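You operate a simulated robot arm through the tools that you are given. There is no shell and no other tool. Be economical: measure what you need, move in short steps, check, and stop when the job is done.

You run a simulated two-armed robot. Do the job below in one go: nothing can be reset, and whatever is moved stays where it is left.

## Task
Open the yellow-handled drawer, put the small white collar on the aisle side of the sheet table away in the inside of the yellow-handled drawer, then shut the drawer. Take the blue-banded white box on the aisle side of the sheet table and put it away in the inside of the black-patched open carton. Put the rails carton on the aisle side of the sheet table away on the wall shelf over the stock bench. Put the bent sample labelled "26" from the table top beside the open-front bin on the top of the tool bench and the bent sample labelled "56" on the top of the carton on the loaded red hand truck. Any order will do. Set down upright: blue-banded white box, rails carton.

Only the result counts: the job must be done as asked and must still hold three seconds after the hand-in. Knocking over, shifting, dropping, spilling or breaking anything else fails it. Flat cloth is picked up by pressing the open fingertips on it (5 to 10 N) and closing them slowly along it; thin cloth reads only 2 to 8 mm in the jaws.

## Robot
Two 6-joint arms with two-finger grippers on one trunk, on a base that drives. Base frame: it is fixed to the floor where the robot stands at the start and does not move with it; the origin is under the middle of the robot, x ahead of it, y to its left, z up; the surface under the hand at the start is at about z = 930. Readings come in mm, degrees, newtons and seconds.
The left shoulder is at the start at [70, 176, 1265], the right one opposite. With the tool pointing down near the work surface each hand reaches from about 460 to 800 mm from the robot's upright axis, wherever it stands, measured 20 degrees to its own side. Places, roughly: bent sample [-6000, 2000, 750]; blue-banded white box (9x6x6 cm) [-4400, 2600, 800]; inside of the black-patched open carton (26x16 cm) [3980, 5120, 240]; inside of the yellow-handled drawer [800, -200, 800]; rails carton [-3750, 2750, 750]; small white collar (6x6x3 cm) [-5400, 2200, 800]; top of the carton on the loaded red hand truck [-5400, 5100, 500]; top of the tool bench [-4900, -2300, 900]; wall shelf over the stock bench (24x216 cm) [6640, 1080, 1520]; yellow-handled drawer [800, -100, 800]. Payload 2.45 kg a hand.
Tool frame (each hand has its own): the origin (TCP) lies between the finger pads and is the grasp point; the fingertips stand 26 mm ahead of it; z points along the fingers, y is the line along which they close. Largest opening 96 mm; the body of the gripper starts 69 mm behind the TCP.
Orientation is that of the tool frame in the base frame, as [roll, pitch, yaw] about the fixed x, y, z axes, in that order (R = Rz(yaw) Ry(pitch) Rx(roll)). With the fingers straight down and closing along the base's y, the tool's x points along the base's -x, its y along +y and its z along -z.

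## Interface
- The arms move only by the tool step_arm. It takes "left_targets", "right_targets" or both (then of equal length, played together; a hand with none holds still); each is text: rows parted by semicolons, each of 7 numbers parted by spaces: the turn, a rotation vector about the tool's x, y, z in units of 90 degrees (1.0 is 90 degrees), then the shift along the tool's x, y, z in units of 500 mm (1.0 is 500 mm), then the opening, from 0 (shut) to 1 (fully open). In form: ax ay az tx ty tz gripper; .... A call has 1 to 10 rows; each row is the pose to reach, as a shift and turn from the pose commanded when the call began, along the tool's axes at that moment. A call with a number of a shift or a turn outside -1 to 1 is refused whole. Rows are played at 5 a second. More than 50 mm and 8.6 degrees between two rows, or a gripper value outside its range, and nothing of the call is played. A pose out of reach is approached as far as the arm can. The call stops where the force on the tool passes 40 N (or 10 N more than at its start, if that is more) or the arm is blocked; 0.2 s more then pass. The fingers move at their own pace and stop on an object; they squeeze with about 42 N. The grip force told is the motor's: it shows also when the fingers shut on nothing. Time passes only in rows, and 0.2 s behind the last, so rows that repeat a pose let the fingers close. The reply holds the time, the measured pose of the TCP, the force on the tool along the base axes, the opening and the grip force, in the units named above and with some noise, with the torque about the TCP (base axes, N m) and any sound that the robot's microphone picked up.
- Cameras (640 x 400 px; columns grow to the right, rows downward): "scene" is now at [120.2, 13.1, 1565.1]; the picture's right is [0.17, -0.98, 0.00], its down [-0.83, -0.15, -0.54] and it looks along [0.53, 0.09, -0.84] (base axes); focal length 268 px, centre (320, 200). "left" rides on the left gripper at [82, -3, -98] in its tool frame; the picture's right is [0.04, 1.00, 0.00], its down [-0.73, 0.03, -0.68] and it looks along [-0.68, 0.03, 0.73] (tool axes); focal length 256 px, centre (320, 200). "right" rides on the right gripper at [82, 3, -98] in its tool frame; the picture's right is [-0.04, 1.00, 0.00], its down [-0.73, -0.03, -0.68] and it looks along [-0.68, -0.03, 0.73] (tool axes); focal length 256 px, centre (320, 200). There is no depth. A picture from a camera that has moved, and an enlarged one, comes with that camera's place and axes in the base frame and with its lens. The place of the scene camera against the robot may be out by one fixed shift of up to 12 mm in any direction.
- get_image(camera): a new picture of that camera. It takes no simulated time.
- slide_trunk(by): slides the trunk up (or, below 0, down) by that many mm; the arms and the scene camera ride with it, the base frame stays. It gives what a move gives, with no picture.
- base_move(legs): drives the robot by 1 to 6 legs, each [ahead, left, turn to the left] in mm, mm and degrees, along the robot's own axes; the way and the turn of a leg run together, so that a leg with both is an arc; at most 1500 mm and 180 degrees a leg. The arms and the cameras ride along, it lands a little off, and it stops where it bumps. It gives what a move gives.
- pan_tilt(pan, tilt): turns the head with the scene camera to pan (to the left, within 86 degrees either way) and tilt (down, from -29 to 69), counted from straight ahead of the robot. It gives what a move gives.
- enlarge(camera, box): a new picture of the part [left, top, right, bottom] of that camera's present view, enlarged. It takes no simulated time.
- finish_job(): hands the job in; it is judged then, once.

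Go step by step. Nothing tells you exact positions but the pictures and the camera data: compare them with the known pose of the tool, close in by small moves and look again before you grip or let go. The budget is 186 turns and 166 pictures, counting those below and the enlarged ones. Unless the task says otherwise, let go and move clear before handing in.

The tools are called as name(argument=value, ...) on one line, values as JSON. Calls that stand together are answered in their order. step_arm: Moves the arms, as the interface text tells. Its arguments: {"type":"object","properties":{"left_targets":{"type":"string"},"right_targets":{"type":"string"}},"required":[]} The other tools are called the same way: slide_trunk (by) slides the trunk up or down; base_move (legs) drives the base; pan_tilt (pan, tilt) turns the head that bears the scene camera; get_image (camera) takes a picture; enlarge (camera, box) takes an enlarged picture of a part of a camera's view; finish_job () hands the job in.

At the start:

```text
t: 0.0
left_tool_pos: [409.4, 284.4, 1137.3]
left_ee_rot: [179.9, -0.1, 179.9]
left_wrist_force: [0.0, 0.1, 0.4]
left_wrist_torque: [-0.02, 0.02, 0.0]
left_gripper_width: 96.1
left_gripper_force: 0.1
right_tool_pos: [617.8, -186.9, 1052.4]
right_ee_rot: [-180.0, 0.0, 179.9]
right_wrist_force: [-1.2, -0.4, 0.0]
right_wrist_torque: [-0.01, 0.04, -0.02]
right_gripper_width: 95.9
right_gripper_force: 0.0
trunk travel left (down, up): [-750.0, 90.0]
robot x, y, heading: [-1.5, 1.2, -0.2]
head pan, tilt: [10.1, 57.3]
```

scene: 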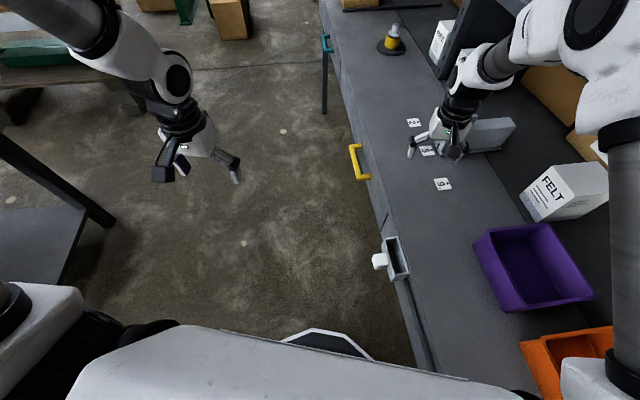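
right: 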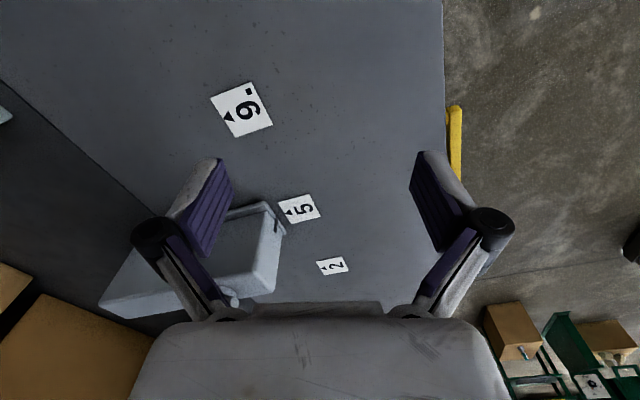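
left: 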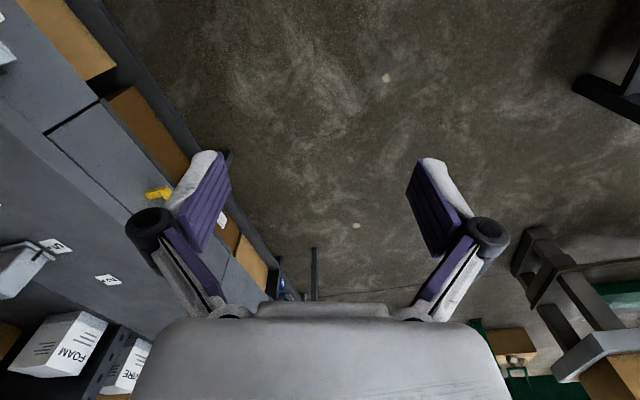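

I see the drawer bench to my right with a yellow handle near [800,-100,800]; the other places lie far away. First I survey the room with the head.

pan_tilt(pan=0, tilt=15)

get_image(camera="scene")

pan_tilt(pan=80, tilt=15)

get_image(camera="scene")

```text
t: 1.1
left_tool_pos: [410.4, 284.8, 1137.3]
left_ee_rot: [179.9, -0.1, -180.0]
left_wrist_force: [0.8, 0.7, 0.5]
left_wrist_torque: [-0.03, -0.01, 0.01]
left_gripper_width: 96.0
left_gripper_force: 0.0
right_tool_pos: [617.4, -187.5, 1052.3]
right_ee_rot: [-180.0, 0.0, 180.0]
right_wrist_force: [-0.8, 0.7, -0.3]
right_wrist_torque: [-0.01, -0.05, 0.02]
right_gripper_width: 95.9
right_gripper_force: 0.1
trunk travel left (down, up): [-750.0, 90.0]
robot x, y, heading: [0.5, 0.8, -0.0]
head pan, tilt: [0.0, 15.0]
```

```text
162 pictures are left
camera scene: at [145.0, 1.0, 1628.0], right [0.0, -1.0, 0.0], down [-0.26, 0.0, -0.97], along [0.97, 0.0, -0.26], focal length 268 px, centre (320, 200)
```

scene: 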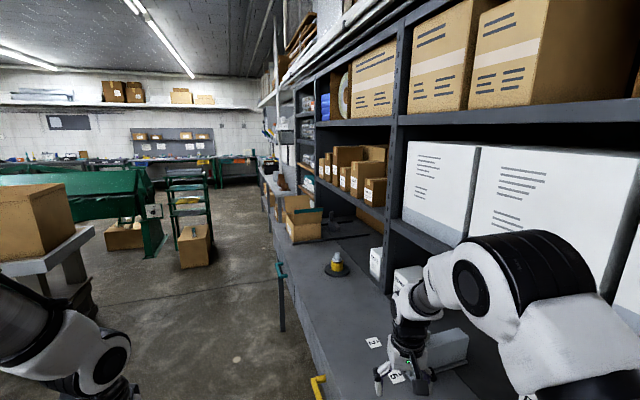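

```text
t: 2.6
left_tool_pos: [409.5, 284.5, 1137.7]
left_ee_rot: [-180.0, 0.1, -180.0]
left_wrist_force: [0.2, 0.5, 0.2]
left_wrist_torque: [-0.01, 0.02, -0.03]
left_gripper_width: 95.8
left_gripper_force: 0.1
right_tool_pos: [617.0, -187.9, 1053.2]
right_ee_rot: [180.0, 0.0, 179.9]
right_wrist_force: [-0.4, 0.0, 0.4]
right_wrist_torque: [-0.01, 0.01, -0.02]
right_gripper_width: 96.0
right_gripper_force: 0.0
trunk travel left (down, up): [-750.0, 90.0]
robot x, y, heading: [1.0, 0.2, -0.1]
head pan, tilt: [80.0, 15.0]
```

```text
161 pictures are left
camera scene: at [67.9, 92.9, 1628.1], right [0.98, -0.17, 0.0], down [-0.05, -0.25, -0.97], along [0.17, 0.95, -0.26], focal length 268 px, centre (320, 200)
```

scene: 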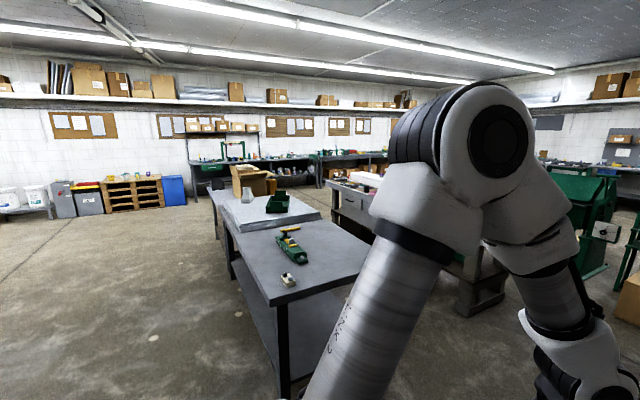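

The room is clear; the bench is rotated about 15° to the base frame. I tuck the right arm in, then turn left to see the area behind.

step_arm(right_targets="0 0 0 0 0 -0.09 1;0 0 0 0.08 0 -0.13 1;0 0 0 0.16 0 -0.17 1;0 0 0 0.25 0 -0.17 1;0 0 0 0.34 0 -0.17 1;0 0 0 0.416 0 -0.17 1")

base_move(legs=[[0, 0, 60], [0, 0, 60]])

pan_tilt(pan=50, tilt=15)

get_image(camera="scene")

pan_tilt(pan=0, tilt=20)

get_image(camera="scene")

```text
t: 4.0
left_tool_pos: [408.0, 285.0, 1137.7]
left_ee_rot: [-180.0, 0.1, -180.0]
left_wrist_force: [-0.4, -0.9, -0.1]
left_wrist_torque: [0.02, -0.02, -0.05]
left_gripper_width: 95.8
left_gripper_force: 0.2
right_tool_pos: [405.5, -186.1, 1139.2]
right_ee_rot: [-179.9, 0.1, -180.0]
right_wrist_force: [-0.7, 0.4, 0.3]
right_wrist_torque: [0.02, -0.03, 0.02]
right_gripper_width: 96.0
right_gripper_force: 0.0
trunk travel left (down, up): [-750.0, 90.0]
robot x, y, heading: [-0.7, -3.8, -0.1]
head pan, tilt: [80.0, 15.0]
```

```text
t: 9.7
left_tool_pos: [-445.9, 221.5, 1137.7]
left_ee_rot: [-180.0, -0.1, -61.1]
left_wrist_force: [0.2, 0.8, -0.1]
left_wrist_torque: [0.03, 0.0, 0.01]
left_gripper_width: 95.8
left_gripper_force: 0.0
right_tool_pos: [-32.2, 448.1, 1138.9]
right_ee_rot: [180.0, 0.0, -61.3]
right_wrist_force: [0.1, -1.0, 0.2]
right_wrist_torque: [-0.02, -0.01, 0.0]
right_gripper_width: 96.0
right_gripper_force: 0.0
trunk travel left (down, up): [-750.0, 90.0]
robot x, y, heading: [-0.6, 0.7, 118.7]
head pan, tilt: [80.0, 15.0]
```

```text
t: 10.6
left_tool_pos: [-446.2, 222.4, 1137.7]
left_ee_rot: [180.0, 0.0, -61.2]
left_wrist_force: [0.1, -0.9, -0.5]
left_wrist_torque: [0.01, 0.01, 0.03]
left_gripper_width: 95.9
left_gripper_force: 0.1
right_tool_pos: [-32.3, 447.9, 1136.6]
right_ee_rot: [-180.0, -0.1, -61.2]
right_wrist_force: [-0.6, 0.8, 0.8]
right_wrist_torque: [-0.02, 0.0, 0.03]
right_gripper_width: 96.1
right_gripper_force: 0.1
trunk travel left (down, up): [-750.0, 90.0]
robot x, y, heading: [-2.4, -2.3, 118.7]
head pan, tilt: [50.0, 15.0]
```

```text
160 pictures are left
camera scene: at [-114.7, 63.0, 1628.1], right [0.19, 0.98, 0.0], down [0.25, -0.05, -0.97], along [-0.95, 0.19, -0.26], focal length 268 px, centre (320, 200)
```

scene: 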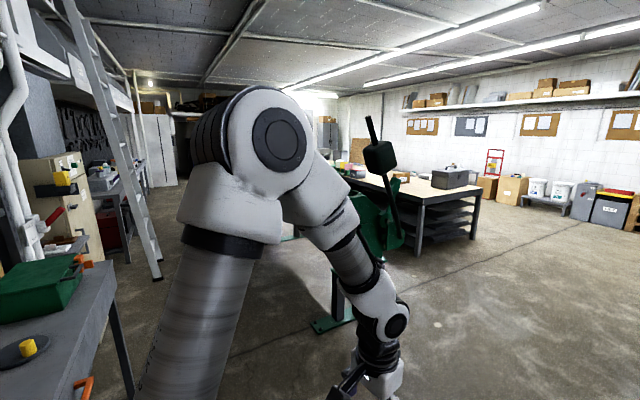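

```text
t: 11.8
left_tool_pos: [-445.6, 222.0, 1136.9]
left_ee_rot: [180.0, 0.0, -61.2]
left_wrist_force: [0.4, 0.2, -0.3]
left_wrist_torque: [-0.03, 0.02, -0.04]
left_gripper_width: 96.0
left_gripper_force: 0.0
right_tool_pos: [-32.6, 447.8, 1138.4]
right_ee_rot: [-179.9, 0.0, -61.2]
right_wrist_force: [0.3, 0.3, -0.1]
right_wrist_torque: [-0.01, -0.02, -0.02]
right_gripper_width: 96.2
right_gripper_force: 0.1
trunk travel left (down, up): [-750.0, 90.0]
robot x, y, heading: [2.0, -0.3, 118.8]
head pan, tilt: [0.0, 20.0]
```

```text
159 pictures are left
camera scene: at [-68.0, 126.5, 1620.0], right [0.88, 0.48, 0.0], down [0.17, -0.3, -0.94], along [-0.45, 0.82, -0.34], focal length 268 px, centre (320, 200)
```

scene: 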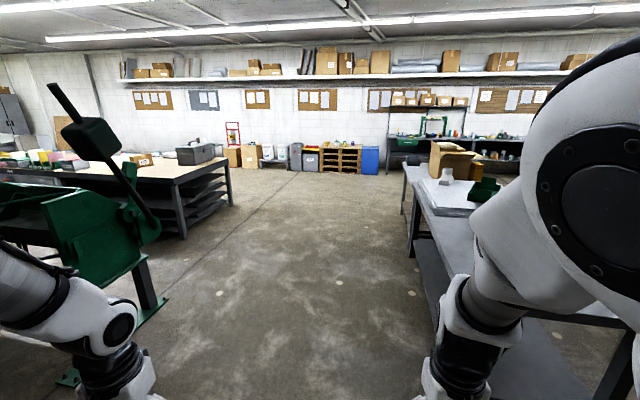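

The sheet table is the wooden-topped one near [-3300..-6000, 2000..3000], items along its far (+y) edge; the red hand truck is by the far wall. I drive down the open floor and turn along the aisle.

base_move(legs=[[1500, 0, 0], [1500, 0, 0], [1500, 0, 0], [0, 0, 78]])

get_image(camera="scene")

pan_tilt(pan=35, tilt=15)

get_image(camera="scene")

```text
t: 36.9
left_tool_pos: [-2446.6, 3671.0, 1137.7]
left_ee_rot: [180.0, 0.0, 13.9]
left_wrist_force: [-0.8, 0.0, 0.1]
left_wrist_torque: [0.02, 0.0, 0.02]
left_gripper_width: 95.9
left_gripper_force: 0.1
right_tool_pos: [-2558.6, 4130.9, 1138.5]
right_ee_rot: [-180.0, 0.0, 13.9]
right_wrist_force: [-0.4, 0.0, -0.8]
right_wrist_torque: [0.02, 0.01, -0.02]
right_gripper_width: 96.1
right_gripper_force: 0.1
trunk travel left (down, up): [-750.0, 90.0]
robot x, y, heading: [-2121.3, 4044.4, -166.1]
head pan, tilt: [0.0, 20.0]
```

```text
158 pictures are left
camera scene: at [-2255.4, 4013.7, 1620.0], right [-0.24, 0.97, 0.0], down [0.33, 0.08, -0.94], along [-0.91, -0.23, -0.34], focal length 268 px, centre (320, 200)
```

scene: 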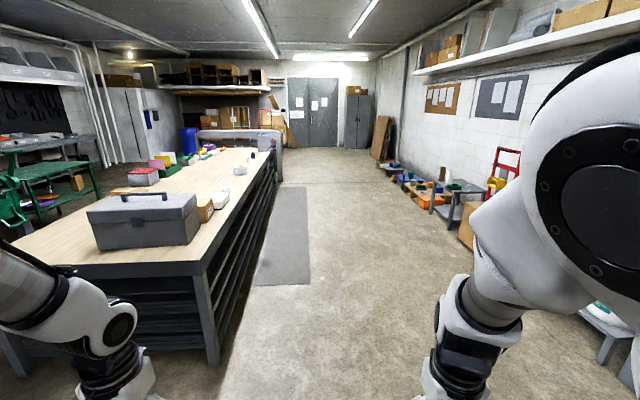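

```text
t: 37.9
left_tool_pos: [-2445.7, 3672.0, 1137.4]
left_ee_rot: [180.0, 0.0, 13.9]
left_wrist_force: [0.2, -1.1, 0.0]
left_wrist_torque: [0.04, -0.01, 0.01]
left_gripper_width: 96.1
left_gripper_force: 0.2
right_tool_pos: [-2558.5, 4131.1, 1138.6]
right_ee_rot: [-180.0, 0.0, 13.8]
right_wrist_force: [0.2, 0.1, 0.0]
right_wrist_torque: [0.02, -0.01, 0.0]
right_gripper_width: 96.3
right_gripper_force: 0.1
trunk travel left (down, up): [-750.0, 90.0]
robot x, y, heading: [-2117.1, 4045.0, -166.1]
head pan, tilt: [35.0, 15.0]
```

```text
157 pictures are left
camera scene: at [-2226.4, 3965.7, 1628.1], right [-0.75, 0.66, 0.0], down [0.17, 0.2, -0.97], along [-0.64, -0.73, -0.26], focal length 268 px, centre (320, 200)
```

scene: 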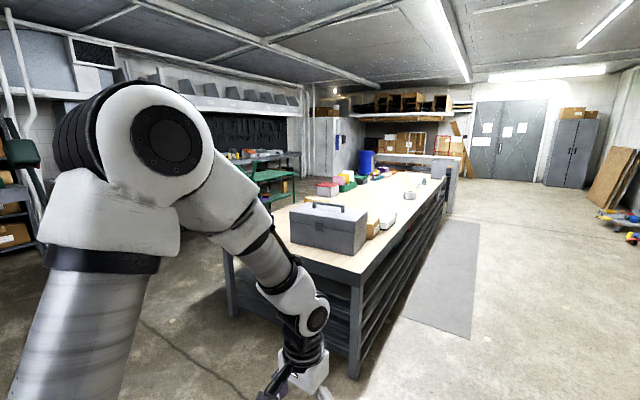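

The table axis runs at about -161.5°, with objects along its aisle edge. I drive along the aisle to the far end near the samples and turn to face the table.

base_move(legs=[[0, 0, 4.6], [1500, 0, 0], [1500, 0, 0], [1100, 0, 0], [0, 0, 90]])

pan_tilt(pan=0, tilt=40)

get_image(camera="scene")

```text
t: 61.9
left_tool_pos: [-5585.4, 2440.8, 1137.2]
left_ee_rot: [-180.0, 0.1, 109.5]
left_wrist_force: [-0.4, 0.8, 0.8]
left_wrist_torque: [-0.02, 0.01, -0.01]
left_gripper_width: 95.9
left_gripper_force: 0.1
right_tool_pos: [-6030.7, 2287.0, 1139.0]
right_ee_rot: [-180.0, -0.1, 109.5]
right_wrist_force: [-0.9, -0.6, -0.7]
right_wrist_torque: [-0.01, 0.02, -0.02]
right_gripper_width: 96.2
right_gripper_force: 0.1
trunk travel left (down, up): [-750.0, 90.0]
robot x, y, heading: [-5989.0, 2730.2, -70.5]
head pan, tilt: [35.0, 15.0]
```

```text
t: 62.9
left_tool_pos: [-5584.8, 2442.2, 1136.9]
left_ee_rot: [179.9, -0.1, 109.4]
left_wrist_force: [0.5, 0.1, -0.4]
left_wrist_torque: [0.0, -0.01, -0.01]
left_gripper_width: 96.0
left_gripper_force: 0.0
right_tool_pos: [-6029.4, 2286.1, 1137.2]
right_ee_rot: [-180.0, -0.1, 109.4]
right_wrist_force: [0.3, -0.1, -0.1]
right_wrist_torque: [0.04, 0.02, 0.02]
right_gripper_width: 96.2
right_gripper_force: 0.0
trunk travel left (down, up): [-750.0, 90.0]
robot x, y, heading: [-5991.1, 2733.5, -70.4]
head pan, tilt: [0.0, 40.0]
```

```text
156 pictures are left
camera scene: at [-5943.7, 2606.4, 1588.6], right [-0.94, -0.34, 0.0], down [-0.22, 0.61, -0.77], along [0.26, -0.72, -0.64], focal length 268 px, centre (320, 200)
```

scene: 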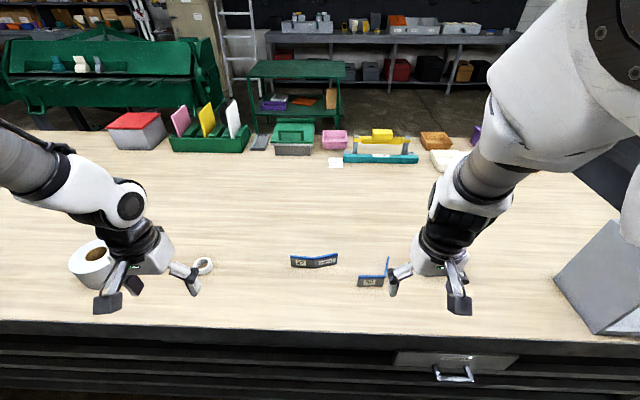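

Two bent labelled samples are in front, the small white ring and a bigger white roll to the left. I zoom in to read the labels.

enlarge(camera="scene", box=[270, 230, 430, 330])

enlarge(camera="scene", box=[50, 220, 290, 370])

```text
4.00 times, centred on (350, 280) of scene
camera zoom: at [-5943.7, 2606.4, 1588.6], right [-0.94, -0.34, 0.0], down [-0.22, 0.61, -0.77], along [0.26, -0.72, -0.64], focal length 1070 px, centre (200, -120)
```

zoom: 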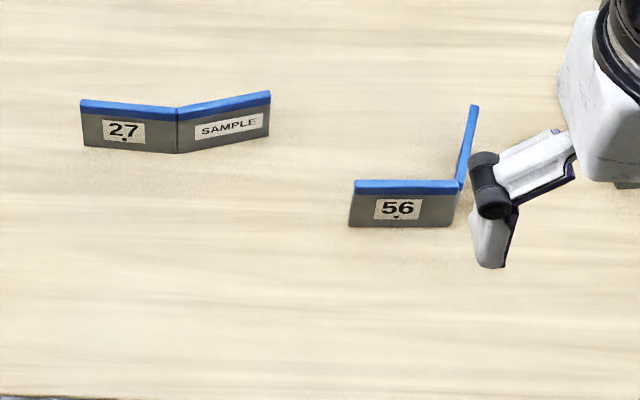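

```text
2.67 times, centred on (170, 295) of scene
camera zoom: at [-5943.7, 2606.4, 1588.6], right [-0.94, -0.34, 0.0], down [-0.22, 0.61, -0.77], along [0.26, -0.72, -0.64], focal length 714 px, centre (720, -53)
```

zoom: 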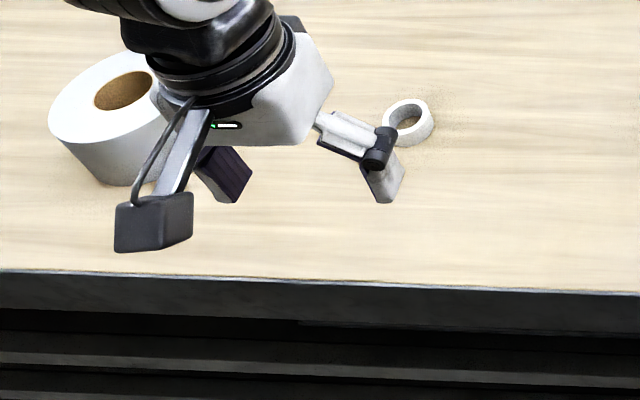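

56 is at about [-5930,2036]; the other one here reads 27, so 26 must be hidden, probably near the bin at the right. I look with the right hand camera.

get_image(camera="right")

pan_tilt(pan=-40, tilt=40)

get_image(camera="scene")

```text
153 pictures are left
camera right: at [-6055.5, 2363.6, 1237.9], right [0.95, 0.3, 0.0], down [0.22, -0.7, 0.68], along [0.2, -0.65, -0.73], focal length 256 px, centre (320, 200)
```

right: 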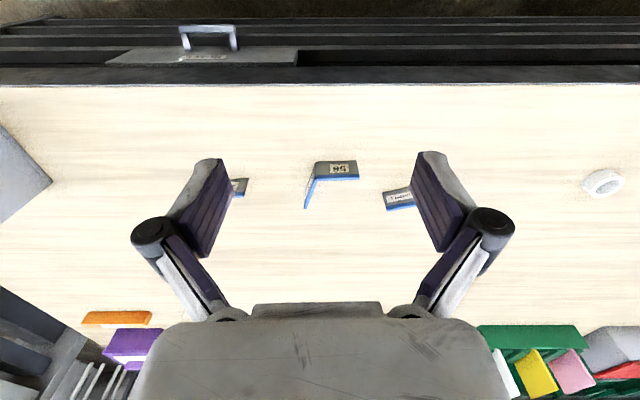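

```text
t: 64.0
left_tool_pos: [-5585.2, 2442.7, 1137.2]
left_ee_rot: [-180.0, 0.0, 109.5]
left_wrist_force: [-0.1, 0.1, 0.5]
left_wrist_torque: [-0.01, -0.05, -0.01]
left_gripper_width: 96.1
left_gripper_force: 0.0
right_tool_pos: [-6029.9, 2286.0, 1138.3]
right_ee_rot: [180.0, -0.1, 109.5]
right_wrist_force: [0.6, -0.3, 0.7]
right_wrist_torque: [0.0, 0.02, -0.02]
right_gripper_width: 96.0
right_gripper_force: 0.2
trunk travel left (down, up): [-750.0, 90.0]
robot x, y, heading: [-5988.7, 2737.2, -70.7]
head pan, tilt: [-40.0, 40.0]
```

```text
152 pictures are left
camera scene: at [-6001.8, 2606.8, 1588.6], right [-0.94, 0.35, 0.0], down [0.22, 0.6, -0.77], along [-0.27, -0.72, -0.64], focal length 268 px, centre (320, 200)
```

scene: 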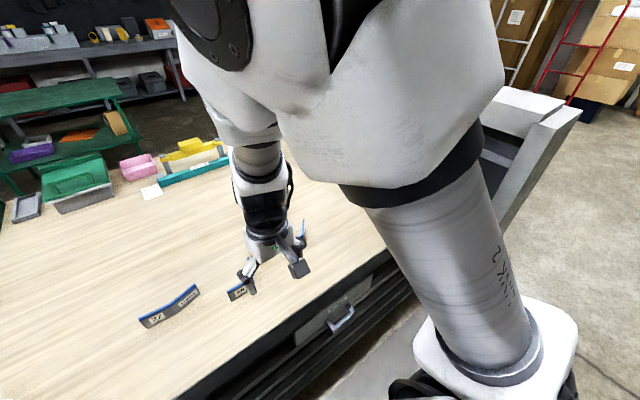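

26 sits at about [-6126,1929] near the bin, 56 at [-5920,2040]. I shift the base right and ahead so that the right hand reaches 26 and the left hand 56.

base_move(legs=[[120, -250, 0]])

get_image(camera="right")

get_image(camera="left")

```text
t: 65.9
left_tool_pos: [-5776.4, 2246.9, 1137.3]
left_ee_rot: [-180.0, 0.1, 109.5]
left_wrist_force: [0.0, 0.0, 0.6]
left_wrist_torque: [-0.04, 0.04, 0.03]
left_gripper_width: 95.8
left_gripper_force: 0.0
right_tool_pos: [-6221.3, 2091.3, 1139.0]
right_ee_rot: [-179.9, 0.1, 109.5]
right_wrist_force: [0.3, 0.2, 0.4]
right_wrist_torque: [0.03, -0.01, -0.01]
right_gripper_width: 96.0
right_gripper_force: 0.0
trunk travel left (down, up): [-750.0, 90.0]
robot x, y, heading: [-6184.7, 2538.3, -70.5]
head pan, tilt: [-40.0, 40.0]
```

```text
151 pictures are left
camera right: at [-6247.3, 2168.4, 1238.3], right [0.96, 0.3, 0.0], down [0.22, -0.7, 0.68], along [0.2, -0.65, -0.73], focal length 256 px, centre (320, 200)
```

right: 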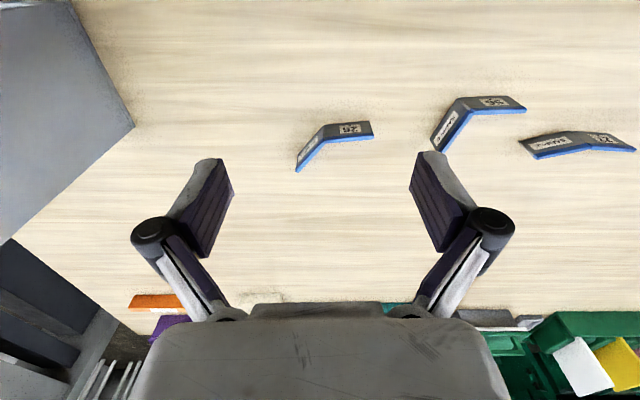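

```text
150 pictures are left
camera left: at [-5807.3, 2321.6, 1236.4], right [0.93, 0.37, 0.0], down [0.27, -0.68, 0.68], along [0.25, -0.63, -0.73], focal length 256 px, centre (320, 200)
```

left: 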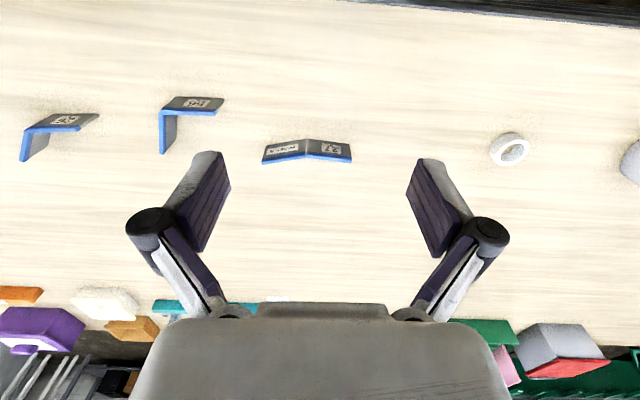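

Stereo gives table height ≈ 805 and plate tops ≈ 853: 56's rear leaf centre ≈ [-5974,2030], 26's rear leaf centre ≈ [-6188,1922]. I confirm the label and bring the right hand over 26.

enlarge(camera="right", box=[270, 80, 430, 180])

enlarge(camera="right", box=[420, 80, 580, 180])

```text
4.00 times, centred on (350, 130) of right
camera zoom: at [-6247.3, 2168.4, 1238.3], right [0.96, 0.3, 0.0], down [0.22, -0.7, 0.68], along [0.2, -0.65, -0.73], focal length 1024 px, centre (200, 480)
```

zoom: 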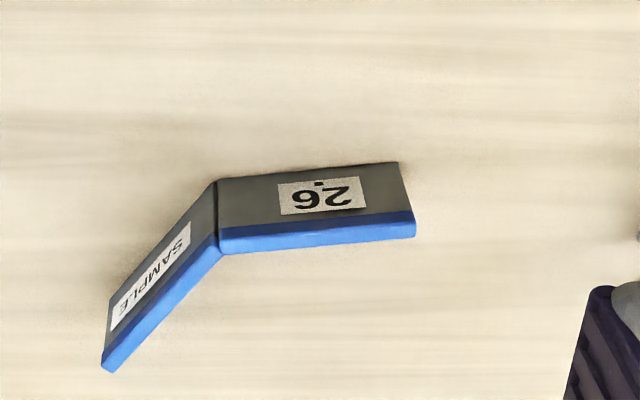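

```text
4.00 times, centred on (500, 130) of right
camera zoom: at [-6247.3, 2168.4, 1238.3], right [0.96, 0.3, 0.0], down [0.22, -0.7, 0.68], along [0.2, -0.65, -0.73], focal length 1024 px, centre (-400, 480)
```

zoom: 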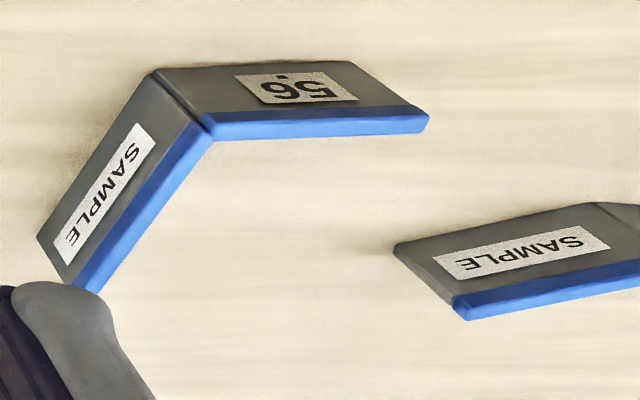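

Labels confirmed. I bring both hands above their leaves with partial opening.

step_arm(right_targets="0 0 0.06 -0.043 -0.006 0.052 0.6;0 0 0.12 -0.085 -0.012 0.104 0.6;0 0 0.18 -0.128 -0.019 0.157 0.6;0 0 0.24 -0.17 -0.025 0.209 0.6;0 0 0.3 -0.213 -0.031 0.261 0.6;0 0 0.36 -0.256 -0.037 0.313 0.6;0 0 0.42 -0.298 -0.044 0.366 0.6;0 0 0.478 -0.341 -0.05 0.418 0.6", left_targets="0 0 0.031 -0.035 -0.065 0.052 0.6;0 0 0.062 -0.069 -0.13 0.104 0.6;0 0 0.094 -0.104 -0.194 0.155 0.6;0 0 0.125 -0.139 -0.259 0.207 0.6;0 0 0.156 -0.173 -0.324 0.259 0.6;0 0 0.187 -0.208 -0.389 0.31 0.6;0 0 0.219 -0.242 -0.453 0.362 0.6;0 0 0.25 -0.277 -0.518 0.414 0.6")

get_image(camera="right")

get_image(camera="left")

```text
t: 67.7
left_tool_pos: [-5922.2, 2011.1, 923.9]
left_ee_rot: [-179.8, -0.2, 86.9]
left_wrist_force: [-0.4, 0.5, -0.4]
left_wrist_torque: [0.05, 0.01, 0.03]
left_gripper_width: 57.8
left_gripper_force: 0.0
left hand out of reach, approached as far as the arm can: row 5, 6, 7, 8
right_tool_pos: [-6189.6, 1919.4, 927.9]
right_ee_rot: [-179.9, -0.2, 66.4]
right_wrist_force: [0.4, -0.9, -0.1]
right_wrist_torque: [0.02, 0.01, -0.01]
right_gripper_width: 57.6
right_gripper_force: 0.0
trunk travel left (down, up): [-750.0, 90.0]
robot x, y, heading: [-6182.2, 2540.4, -70.5]
head pan, tilt: [-40.0, 40.0]
```

```text
147 pictures are left
camera right: at [-6155.1, 1991.1, 1027.3], right [0.9, -0.44, 0.0], down [-0.32, -0.66, 0.68], along [-0.3, -0.61, -0.74], focal length 256 px, centre (320, 200)
```

right: 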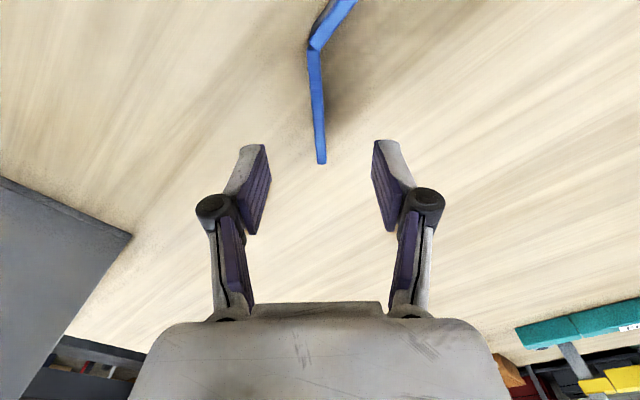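

```text
146 pictures are left
camera left: at [-5921.4, 2092.3, 1023.1], right [1.0, -0.01, 0.0], down [-0.01, -0.74, 0.68], along [-0.01, -0.68, -0.74], focal length 256 px, centre (320, 200)
```

left: 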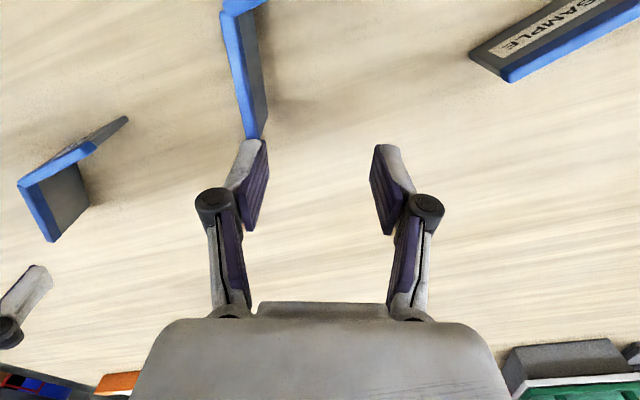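

The right hand is exactly over 26's leaf; the left hand lacks reach for now. I lower the right hand, grip and lift.

step_arm(right_targets="0 0 0 0 0 0.06 0.6;0 0 0 0 0 0.12 0.6;0 0 0 0 0 0.178 0.6;0 0 0 0 0 0.178 0;0 0 0 0 0 0.178 0;0 0 0 0 0 0.178 0")

get_image(camera="right")

```text
t: 69.1
left_tool_pos: [-5921.4, 2014.8, 925.8]
left_ee_rot: [-179.8, 0.0, 87.0]
left_wrist_force: [0.2, 0.1, -0.1]
left_wrist_torque: [0.01, 0.01, 0.0]
left_gripper_width: 57.7
left_gripper_force: 0.0
right_tool_pos: [-6190.4, 1919.0, 840.5]
right_ee_rot: [180.0, 0.0, 66.5]
right_wrist_force: [-0.1, -1.3, 2.6]
right_wrist_torque: [-0.15, 0.08, -0.02]
right_gripper_width: 5.9
right_gripper_force: 34.4
trunk travel left (down, up): [-750.0, 90.0]
robot x, y, heading: [-6181.1, 2537.7, -70.7]
head pan, tilt: [-40.0, 40.0]
```

```text
145 pictures are left
camera right: at [-6154.8, 1992.4, 939.9], right [0.9, -0.44, 0.0], down [-0.32, -0.66, 0.68], along [-0.3, -0.61, -0.73], focal length 256 px, centre (320, 200)
```

right: 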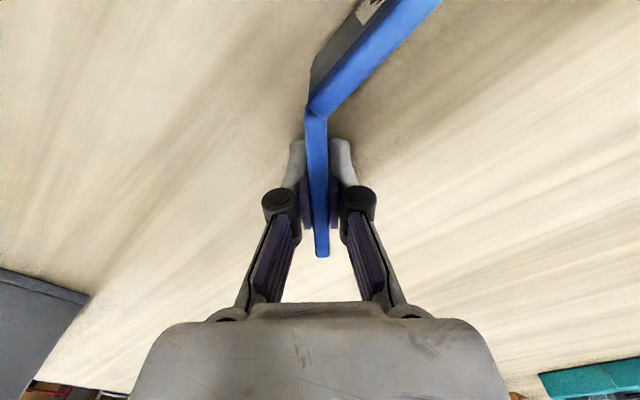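

26 is held. I lift it, pull it back toward me, raise the left hand and shift the base right so that the left arm can reach 56.

step_arm(right_targets="0 0 0 0 0 -0.08 0;0 0 0 0 0 -0.16 0;0 0 0 0 0 -0.24 0;0 0 0 0.05 -0.05 -0.3 0;0 0 0 0.1 -0.1 -0.36 0;0 0 0 0.16 -0.15 -0.36 0;0 0 0 0.218 -0.2 -0.36 0", left_targets="0 0 0 0 0 -0.05 0.6;0 0 0 0 0 -0.1 0.6;0 0 0 0 0 -0.15 0.6;0 0 0 0 0 -0.2 0.6;0 0 0 0 0 -0.2 0.6;0 0 0 0 0 -0.2 0.6;0 0 0 0 0 -0.2 0.6")

base_move(legs=[[0, -130, 0]])

get_image(camera="left")

get_image(camera="right")

```text
t: 70.7
left_tool_pos: [-5906.3, 2016.5, 1020.3]
left_ee_rot: [-178.8, -0.3, 88.2]
left_wrist_force: [0.4, -0.4, 0.1]
left_wrist_torque: [-0.04, -0.05, 0.0]
left_gripper_width: 57.8
left_gripper_force: 0.1
left hand out of reach, approached as far as the arm can: row 1, 2, 3, 4, 5, 6, 7
right_tool_pos: [-6237.1, 2063.2, 1023.7]
right_ee_rot: [-180.0, 0.1, 66.4]
right_wrist_force: [0.3, 0.8, -2.4]
right_wrist_torque: [-0.04, 0.03, -0.02]
right_gripper_width: 6.2
right_gripper_force: 34.4
trunk travel left (down, up): [-750.0, 90.0]
robot x, y, heading: [-6184.6, 2536.0, -70.5]
head pan, tilt: [-40.0, 40.0]
```

```text
t: 72.0
left_tool_pos: [-6026.2, 1970.0, 1022.6]
left_ee_rot: [-178.7, 0.0, 88.3]
left_wrist_force: [0.2, 1.3, 0.3]
left_wrist_torque: [0.01, 0.0, 0.01]
left_gripper_width: 57.7
left_gripper_force: 0.1
right_tool_pos: [-6358.8, 2018.4, 1021.8]
right_ee_rot: [-180.0, 0.1, 66.5]
right_wrist_force: [-0.2, 1.1, -1.7]
right_wrist_torque: [-0.07, 0.09, 0.03]
right_gripper_width: 6.0
right_gripper_force: 34.5
trunk travel left (down, up): [-750.0, 90.0]
robot x, y, heading: [-6306.2, 2493.4, -70.3]
head pan, tilt: [-40.0, 40.0]
```

```text
144 pictures are left
camera left: at [-6024.8, 2050.8, 1122.1], right [1.0, 0.01, -0.02], down [0.02, -0.73, 0.68], along [-0.01, -0.68, -0.73], focal length 256 px, centre (320, 200)
```

left: 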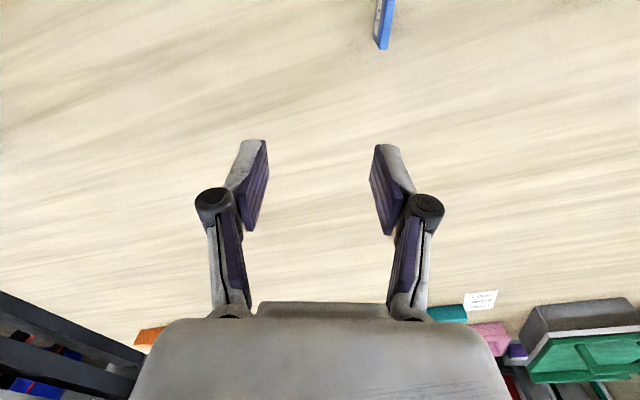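

```text
143 pictures are left
camera right: at [-6324.3, 2091.8, 1121.2], right [0.9, -0.43, 0.0], down [-0.32, -0.66, 0.68], along [-0.3, -0.61, -0.73], focal length 256 px, centre (320, 200)
```

right: 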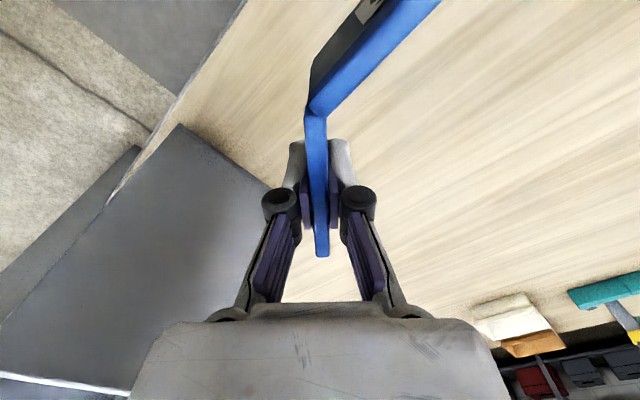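

The left hand now sits at [-6026,1970]; I move it towards 56's leaf and see how the command is referenced.

step_arm(left_targets="0 0 0 0.06 0.05 0 0.6;0 0 0 0.12 0.1 0.0 0.6;0 0 0 0.12 0.1 0.0 0.6")

get_image(camera="left")

```text
t: 72.8
left_tool_pos: [-5976.8, 2028.5, 1024.3]
left_ee_rot: [-178.9, -0.1, 88.3]
left_wrist_force: [0.5, -0.5, -0.1]
left_wrist_torque: [0.04, -0.02, -0.02]
left_gripper_width: 57.6
left_gripper_force: 0.2
right_tool_pos: [-6361.5, 2017.7, 1019.9]
right_ee_rot: [-180.0, -0.1, 66.4]
right_wrist_force: [-0.7, -0.2, -1.5]
right_wrist_torque: [-0.05, 0.05, 0.0]
right_gripper_width: 5.9
right_gripper_force: 34.0
trunk travel left (down, up): [-750.0, 90.0]
robot x, y, heading: [-6302.4, 2495.2, -70.4]
head pan, tilt: [-40.0, 40.0]
```

```text
142 pictures are left
camera left: at [-5975.6, 2108.2, 1123.0], right [1.0, 0.01, -0.02], down [0.02, -0.74, 0.68], along [-0.01, -0.68, -0.74], focal length 256 px, centre (320, 200)
```

left: 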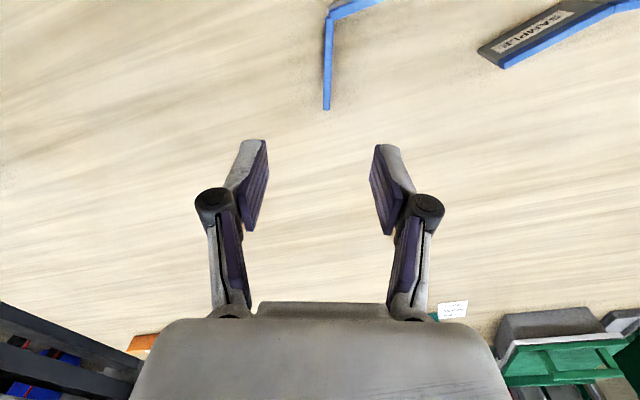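

The leaf is aligned. I descend with the left hand, grip and check.

step_arm(left_targets="-0.012 0 0 0.004 0.006 0.08 0.6;-0.012 0 0 0.008 0.01 0.17 0.6;-0.012 0 0 0.01 0.014 0.26 0.6;-0.012 0 0 0.01 0.014 0.32 0.6;-0.012 0 0 0.01 0.014 0.37 0.6;-0.012 0 0 0.01 0.014 0.37 0;-0.012 0 0 0.01 0.014 0.37 0;-0.012 0 0 0.01 0.014 0.37 0")

get_image(camera="left")

```text
t: 74.6
left_tool_pos: [-5972.9, 2035.0, 836.6]
left_ee_rot: [-179.9, 0.0, 88.1]
left_wrist_force: [-0.8, 0.1, 0.3]
left_wrist_torque: [-0.02, 0.02, -0.02]
left_gripper_width: 6.2
left_gripper_force: 34.6
right_tool_pos: [-6359.9, 2018.4, 1020.8]
right_ee_rot: [-180.0, -0.1, 66.5]
right_wrist_force: [0.4, 1.6, -1.1]
right_wrist_torque: [-0.03, 0.0, 0.01]
right_gripper_width: 6.2
right_gripper_force: 34.2
trunk travel left (down, up): [-750.0, 90.0]
robot x, y, heading: [-6304.3, 2496.0, -70.3]
head pan, tilt: [-40.0, 40.0]
```

```text
141 pictures are left
camera left: at [-5972.8, 2115.0, 936.2], right [1.0, 0.01, 0.0], down [0.01, -0.73, 0.68], along [0.01, -0.68, -0.73], focal length 256 px, centre (320, 200)
```

left: 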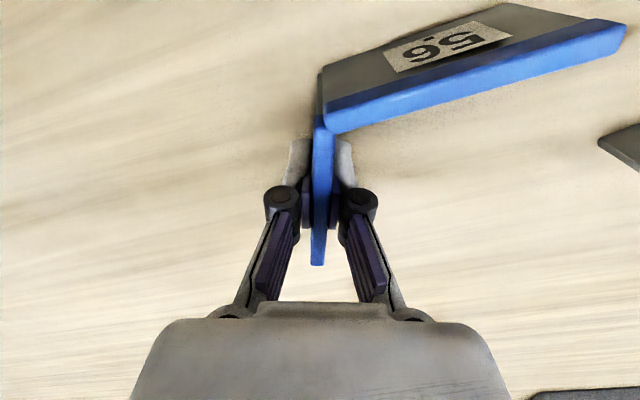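

Both samples are held. I lift 56, back off from the table, turn around toward the wall and shift along the aisle to the red hand truck.

step_arm(left_targets="0 0 0 0 0 -0.08 0;0 0 0 0 0 -0.16 0;0 0 0 0 0 -0.24 0;0 0 0 0.05 0 -0.32 0;0 0 0 0.1 0 -0.4 0;0 0 0 0.16 0.0 -0.4 0;0 0 0 0.22 0 -0.4 0")

base_move(legs=[[-400, 0, 0], [0, 0, 178.8], [0, -1000, 0], [0, -700, 0]])

pan_tilt(pan=0, tilt=30)

get_image(camera="scene")

```text
t: 76.2
left_tool_pos: [-5967.7, 2144.5, 1038.5]
left_ee_rot: [-179.9, -0.1, 88.4]
left_wrist_force: [0.7, -0.7, -0.8]
left_wrist_torque: [-0.04, 0.02, 0.03]
left_gripper_width: 5.9
left_gripper_force: 34.2
right_tool_pos: [-6360.0, 2018.8, 1022.0]
right_ee_rot: [179.9, 0.0, 66.4]
right_wrist_force: [-0.2, 0.4, -0.8]
right_wrist_torque: [-0.07, 0.02, 0.02]
right_gripper_width: 6.0
right_gripper_force: 34.2
trunk travel left (down, up): [-750.0, 90.0]
robot x, y, heading: [-6308.7, 2490.9, -70.5]
head pan, tilt: [-40.0, 40.0]
```

```text
t: 94.2
left_tool_pos: [-5156.8, 3775.9, 1037.7]
left_ee_rot: [180.0, -0.1, -91.8]
left_wrist_force: [0.0, 0.5, -1.9]
left_wrist_torque: [0.06, -0.03, -0.03]
left_gripper_width: 6.1
left_gripper_force: 34.1
right_tool_pos: [-4764.3, 3900.6, 1022.1]
right_ee_rot: [180.0, 0.0, -113.7]
right_wrist_force: [0.6, -0.7, -1.8]
right_wrist_torque: [0.05, -0.05, 0.01]
right_gripper_width: 6.0
right_gripper_force: 34.6
trunk travel left (down, up): [-750.0, 90.0]
robot x, y, heading: [-4818.0, 3424.9, 109.3]
head pan, tilt: [-40.0, 40.0]
```

```text
t: 95.3
left_tool_pos: [-5156.6, 3777.1, 1038.5]
left_ee_rot: [-179.9, -0.1, -91.6]
left_wrist_force: [0.0, -0.6, -1.4]
left_wrist_torque: [0.0, -0.03, -0.01]
left_gripper_width: 5.8
left_gripper_force: 34.6
right_tool_pos: [-4764.2, 3900.4, 1021.1]
right_ee_rot: [-180.0, -0.1, -113.6]
right_wrist_force: [-0.3, 0.5, -0.9]
right_wrist_torque: [0.05, -0.05, 0.0]
right_gripper_width: 6.0
right_gripper_force: 33.9
trunk travel left (down, up): [-750.0, 90.0]
robot x, y, heading: [-4818.1, 3425.2, 109.2]
head pan, tilt: [0.0, 30.0]
```

```text
140 pictures are left
camera scene: at [-4865.0, 3558.9, 1603.9], right [0.94, 0.33, 0.0], down [0.17, -0.47, -0.87], along [-0.29, 0.82, -0.5], focal length 268 px, centre (320, 200)
```

scene: 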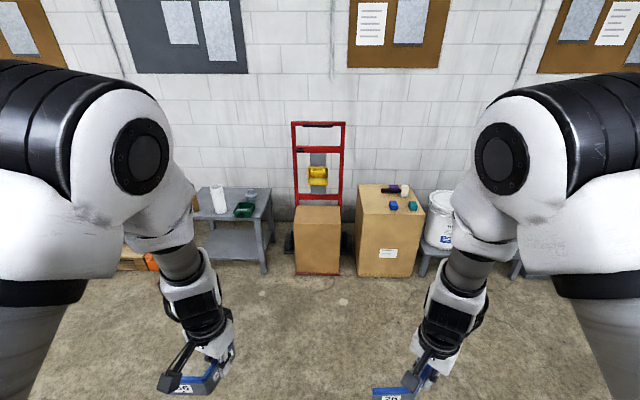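

The truck carton's top centre is near [-5430,5160,~497], straight ahead. I raise the right hand, approach to about 0.75 m and look again.

step_arm(right_targets="0 0 0 0 0 -0.09 0;0 0 0 0 0 -0.18 0;0 0 0 0 0 -0.26 0")

base_move(legs=[[1050, -130, 0]])

pan_tilt(pan=10, tilt=50)

get_image(camera="scene")

get_image(camera="left")

```text
t: 96.1
left_tool_pos: [-5155.8, 3775.5, 1037.5]
left_ee_rot: [180.0, 0.0, -91.6]
left_wrist_force: [0.7, 0.2, -0.6]
left_wrist_torque: [0.05, -0.01, 0.0]
left_gripper_width: 6.0
left_gripper_force: 34.1
right_tool_pos: [-4764.2, 3900.4, 1152.0]
right_ee_rot: [-179.9, 0.0, -113.6]
right_wrist_force: [0.3, -0.6, -2.0]
right_wrist_torque: [0.0, -0.03, -0.02]
right_gripper_width: 6.2
right_gripper_force: 34.1
trunk travel left (down, up): [-750.0, 90.0]
robot x, y, heading: [-4819.9, 3422.1, 109.3]
head pan, tilt: [0.0, 30.0]
```

```text
t: 101.4
left_tool_pos: [-5373.8, 4783.2, 1038.5]
left_ee_rot: [-179.9, 0.0, -91.8]
left_wrist_force: [-0.5, -0.9, -0.4]
left_wrist_torque: [0.02, 0.01, -0.01]
left_gripper_width: 5.9
left_gripper_force: 34.2
right_tool_pos: [-4982.1, 4907.8, 1151.9]
right_ee_rot: [-180.0, -0.1, -113.6]
right_wrist_force: [0.0, 0.3, -2.1]
right_wrist_torque: [0.05, -0.05, 0.01]
right_gripper_width: 6.1
right_gripper_force: 34.2
trunk travel left (down, up): [-750.0, 90.0]
robot x, y, heading: [-5038.3, 4431.6, 109.6]
head pan, tilt: [0.0, 30.0]
```

```text
t: 102.3
left_tool_pos: [-5374.2, 4782.9, 1038.1]
left_ee_rot: [-179.9, -0.1, -91.7]
left_wrist_force: [-0.5, 0.0, -1.0]
left_wrist_torque: [-0.01, -0.01, 0.0]
left_gripper_width: 6.1
left_gripper_force: 34.8
right_tool_pos: [-4982.4, 4906.6, 1151.5]
right_ee_rot: [-179.9, 0.1, -113.6]
right_wrist_force: [-0.1, -0.1, -1.0]
right_wrist_torque: [-0.01, -0.02, 0.01]
right_gripper_width: 6.2
right_gripper_force: 34.2
trunk travel left (down, up): [-750.0, 90.0]
robot x, y, heading: [-5038.7, 4432.2, 109.4]
head pan, tilt: [10.0, 50.0]
```

```text
139 pictures are left
camera scene: at [-5090.4, 4547.7, 1574.4], right [0.87, 0.49, 0.0], down [0.38, -0.67, -0.64], along [-0.32, 0.56, -0.77], focal length 268 px, centre (320, 200)
```

scene: 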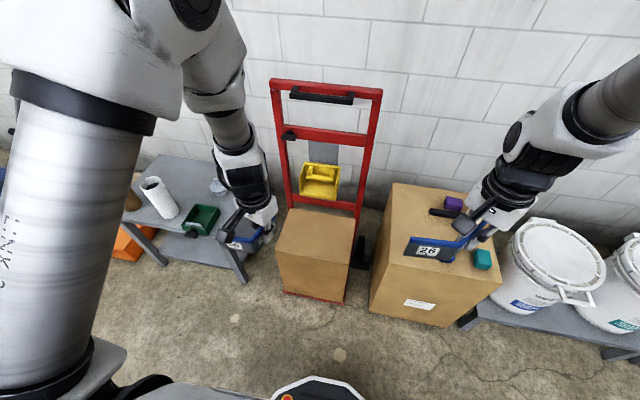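

```text
138 pictures are left
camera left: at [-5373.6, 4700.7, 1136.9], right [-1.0, -0.01, 0.0], down [-0.01, 0.73, 0.68], along [0.0, 0.68, -0.73], focal length 256 px, centre (320, 200)
```

left: 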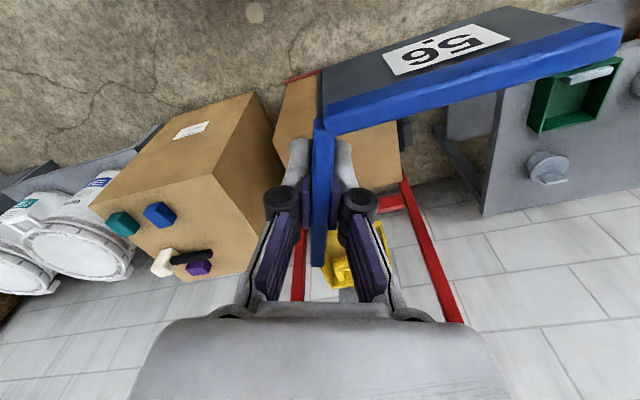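

The carton top is at z≈492, about 314 x 260 mm, with a yellow thing hanging on the truck frame above its rear half. I zoom in to judge the clearance.

enlarge(camera="scene", box=[240, 70, 400, 310])

enlarge(camera="left", box=[260, 60, 500, 330])

```text
1.67 times, centred on (320, 190) of scene
camera zoom: at [-5090.4, 4547.7, 1574.4], right [0.87, 0.49, 0.0], down [0.38, -0.67, -0.64], along [-0.32, 0.56, -0.77], focal length 446 px, centre (320, 217)
```

zoom: 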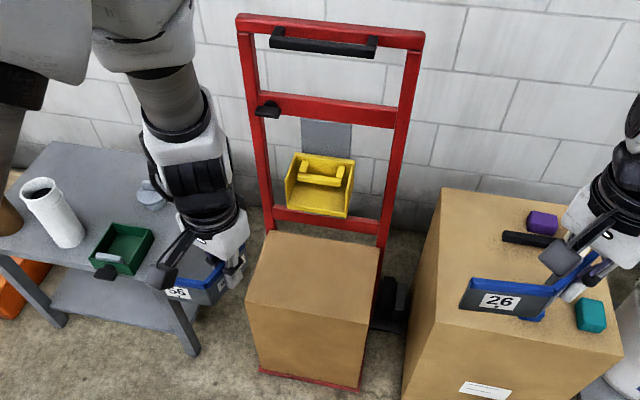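

```text
1.48 times, centred on (380, 195) of left
camera zoom: at [-5373.6, 4700.7, 1136.9], right [-1.0, -0.01, 0.0], down [-0.01, 0.73, 0.68], along [0.0, 0.68, -0.73], focal length 379 px, centre (231, 207)
```

zoom: 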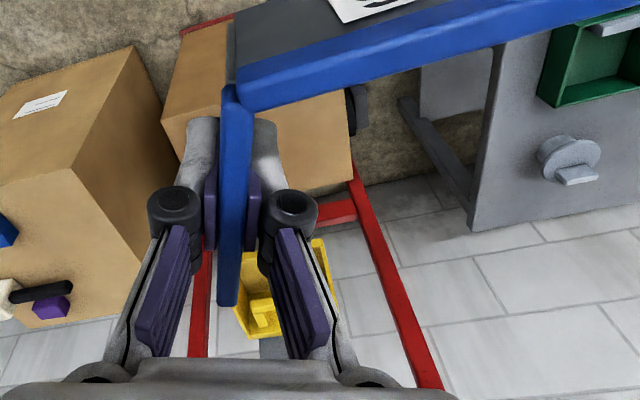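

The yellow bin's lip is about 126 mm behind the carton's front edge at z≈770, so I'll set 56 down near the front, turned 40° clockwise. I move 100 mm ahead, raise the right hand and lower the trunk 350.

step_arm(right_targets="0 0 0 0 0 -0.08 0;0 0 0 0 0 -0.16 0", left_targets="0 0 0.09 0 0 0 0;0 0 0.18 0 0 0 0")

base_move(legs=[[100, 0, 0]])

slide_trunk(by=-350)

step_arm(left_targets="0 0 0.09 0 0 0 0;0 0 0.18 0 0 0 0;0 0 0.264 0 0 0 0")

get_image(camera="left")

get_image(camera="scene")

```text
t: 102.9
left_tool_pos: [-5373.7, 4780.9, 1038.5]
left_ee_rot: [-180.0, 0.0, -108.1]
left_wrist_force: [0.1, -0.3, -1.4]
left_wrist_torque: [0.06, 0.0, 0.02]
left_gripper_width: 6.3
left_gripper_force: 34.3
right_tool_pos: [-4982.6, 4905.9, 1231.5]
right_ee_rot: [-180.0, 0.0, -113.6]
right_wrist_force: [0.1, -0.3, -1.3]
right_wrist_torque: [0.08, -0.04, 0.0]
right_gripper_width: 6.0
right_gripper_force: 34.2
trunk travel left (down, up): [-750.0, 90.0]
robot x, y, heading: [-5039.6, 4431.0, 109.2]
head pan, tilt: [10.0, 50.0]
```

```text
t: 104.0
left_tool_pos: [-5405.2, 4878.0, 1037.4]
left_ee_rot: [180.0, 0.1, -108.2]
left_wrist_force: [-0.8, -0.7, -0.8]
left_wrist_torque: [0.05, 0.0, 0.01]
left_gripper_width: 6.2
left_gripper_force: 34.4
right_tool_pos: [-5015.0, 5000.3, 1232.6]
right_ee_rot: [-180.0, 0.1, -113.8]
right_wrist_force: [-0.3, -0.7, -1.4]
right_wrist_torque: [0.04, -0.04, 0.02]
right_gripper_width: 6.0
right_gripper_force: 34.7
trunk travel left (down, up): [-750.0, 90.0]
robot x, y, heading: [-5069.5, 4526.2, 109.3]
head pan, tilt: [10.0, 50.0]
```

```text
t: 107.4
left_tool_pos: [-5406.5, 4879.2, 688.8]
left_ee_rot: [-179.9, 0.1, -108.1]
left_wrist_force: [0.2, 0.9, -2.2]
left_wrist_torque: [0.02, -0.07, -0.03]
left_gripper_width: 5.8
left_gripper_force: 34.2
right_tool_pos: [-5014.5, 5002.8, 880.7]
right_ee_rot: [-180.0, -0.1, -113.8]
right_wrist_force: [0.1, -0.3, -0.5]
right_wrist_torque: [0.07, -0.01, -0.01]
right_gripper_width: 5.9
right_gripper_force: 34.2
trunk travel left (down, up): [-400.0, 440.0]
robot x, y, heading: [-5073.1, 4526.5, 109.3]
head pan, tilt: [10.0, 50.0]
```

```text
t: 108.2
left_tool_pos: [-5406.1, 4878.7, 687.0]
left_ee_rot: [-179.9, 0.0, -132.0]
left_wrist_force: [0.3, 0.1, -2.2]
left_wrist_torque: [0.0, -0.09, -0.03]
left_gripper_width: 6.0
left_gripper_force: 34.3
right_tool_pos: [-5015.6, 5002.2, 881.1]
right_ee_rot: [-180.0, 0.1, -113.8]
right_wrist_force: [0.0, 0.0, -1.5]
right_wrist_torque: [0.04, -0.03, 0.01]
right_gripper_width: 6.1
right_gripper_force: 34.5
trunk travel left (down, up): [-400.0, 440.0]
robot x, y, heading: [-5069.7, 4525.6, 109.1]
head pan, tilt: [10.0, 50.0]
```

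```text
135 pictures are left
camera left: at [-5459.1, 4815.5, 786.5], right [-0.77, 0.64, 0.0], down [0.47, 0.57, 0.68], along [0.43, 0.52, -0.73], focal length 256 px, centre (320, 200)
```

left: 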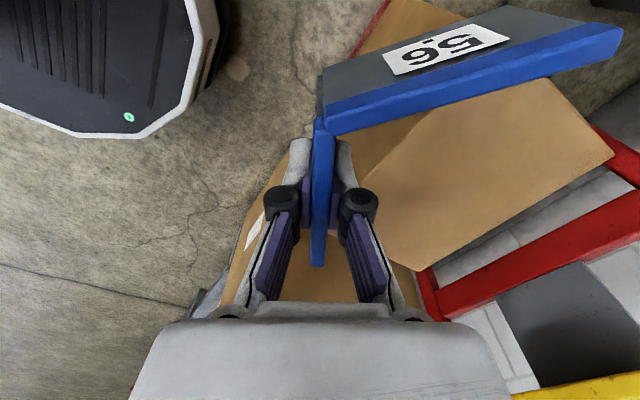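

```text
134 pictures are left
camera scene: at [-5123.6, 4642.9, 1224.4], right [0.87, 0.49, 0.0], down [0.37, -0.67, -0.64], along [-0.31, 0.56, -0.77], focal length 268 px, centre (320, 200)
```

scene: 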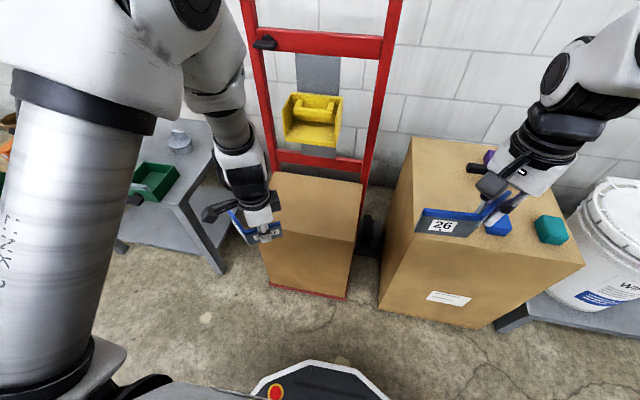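

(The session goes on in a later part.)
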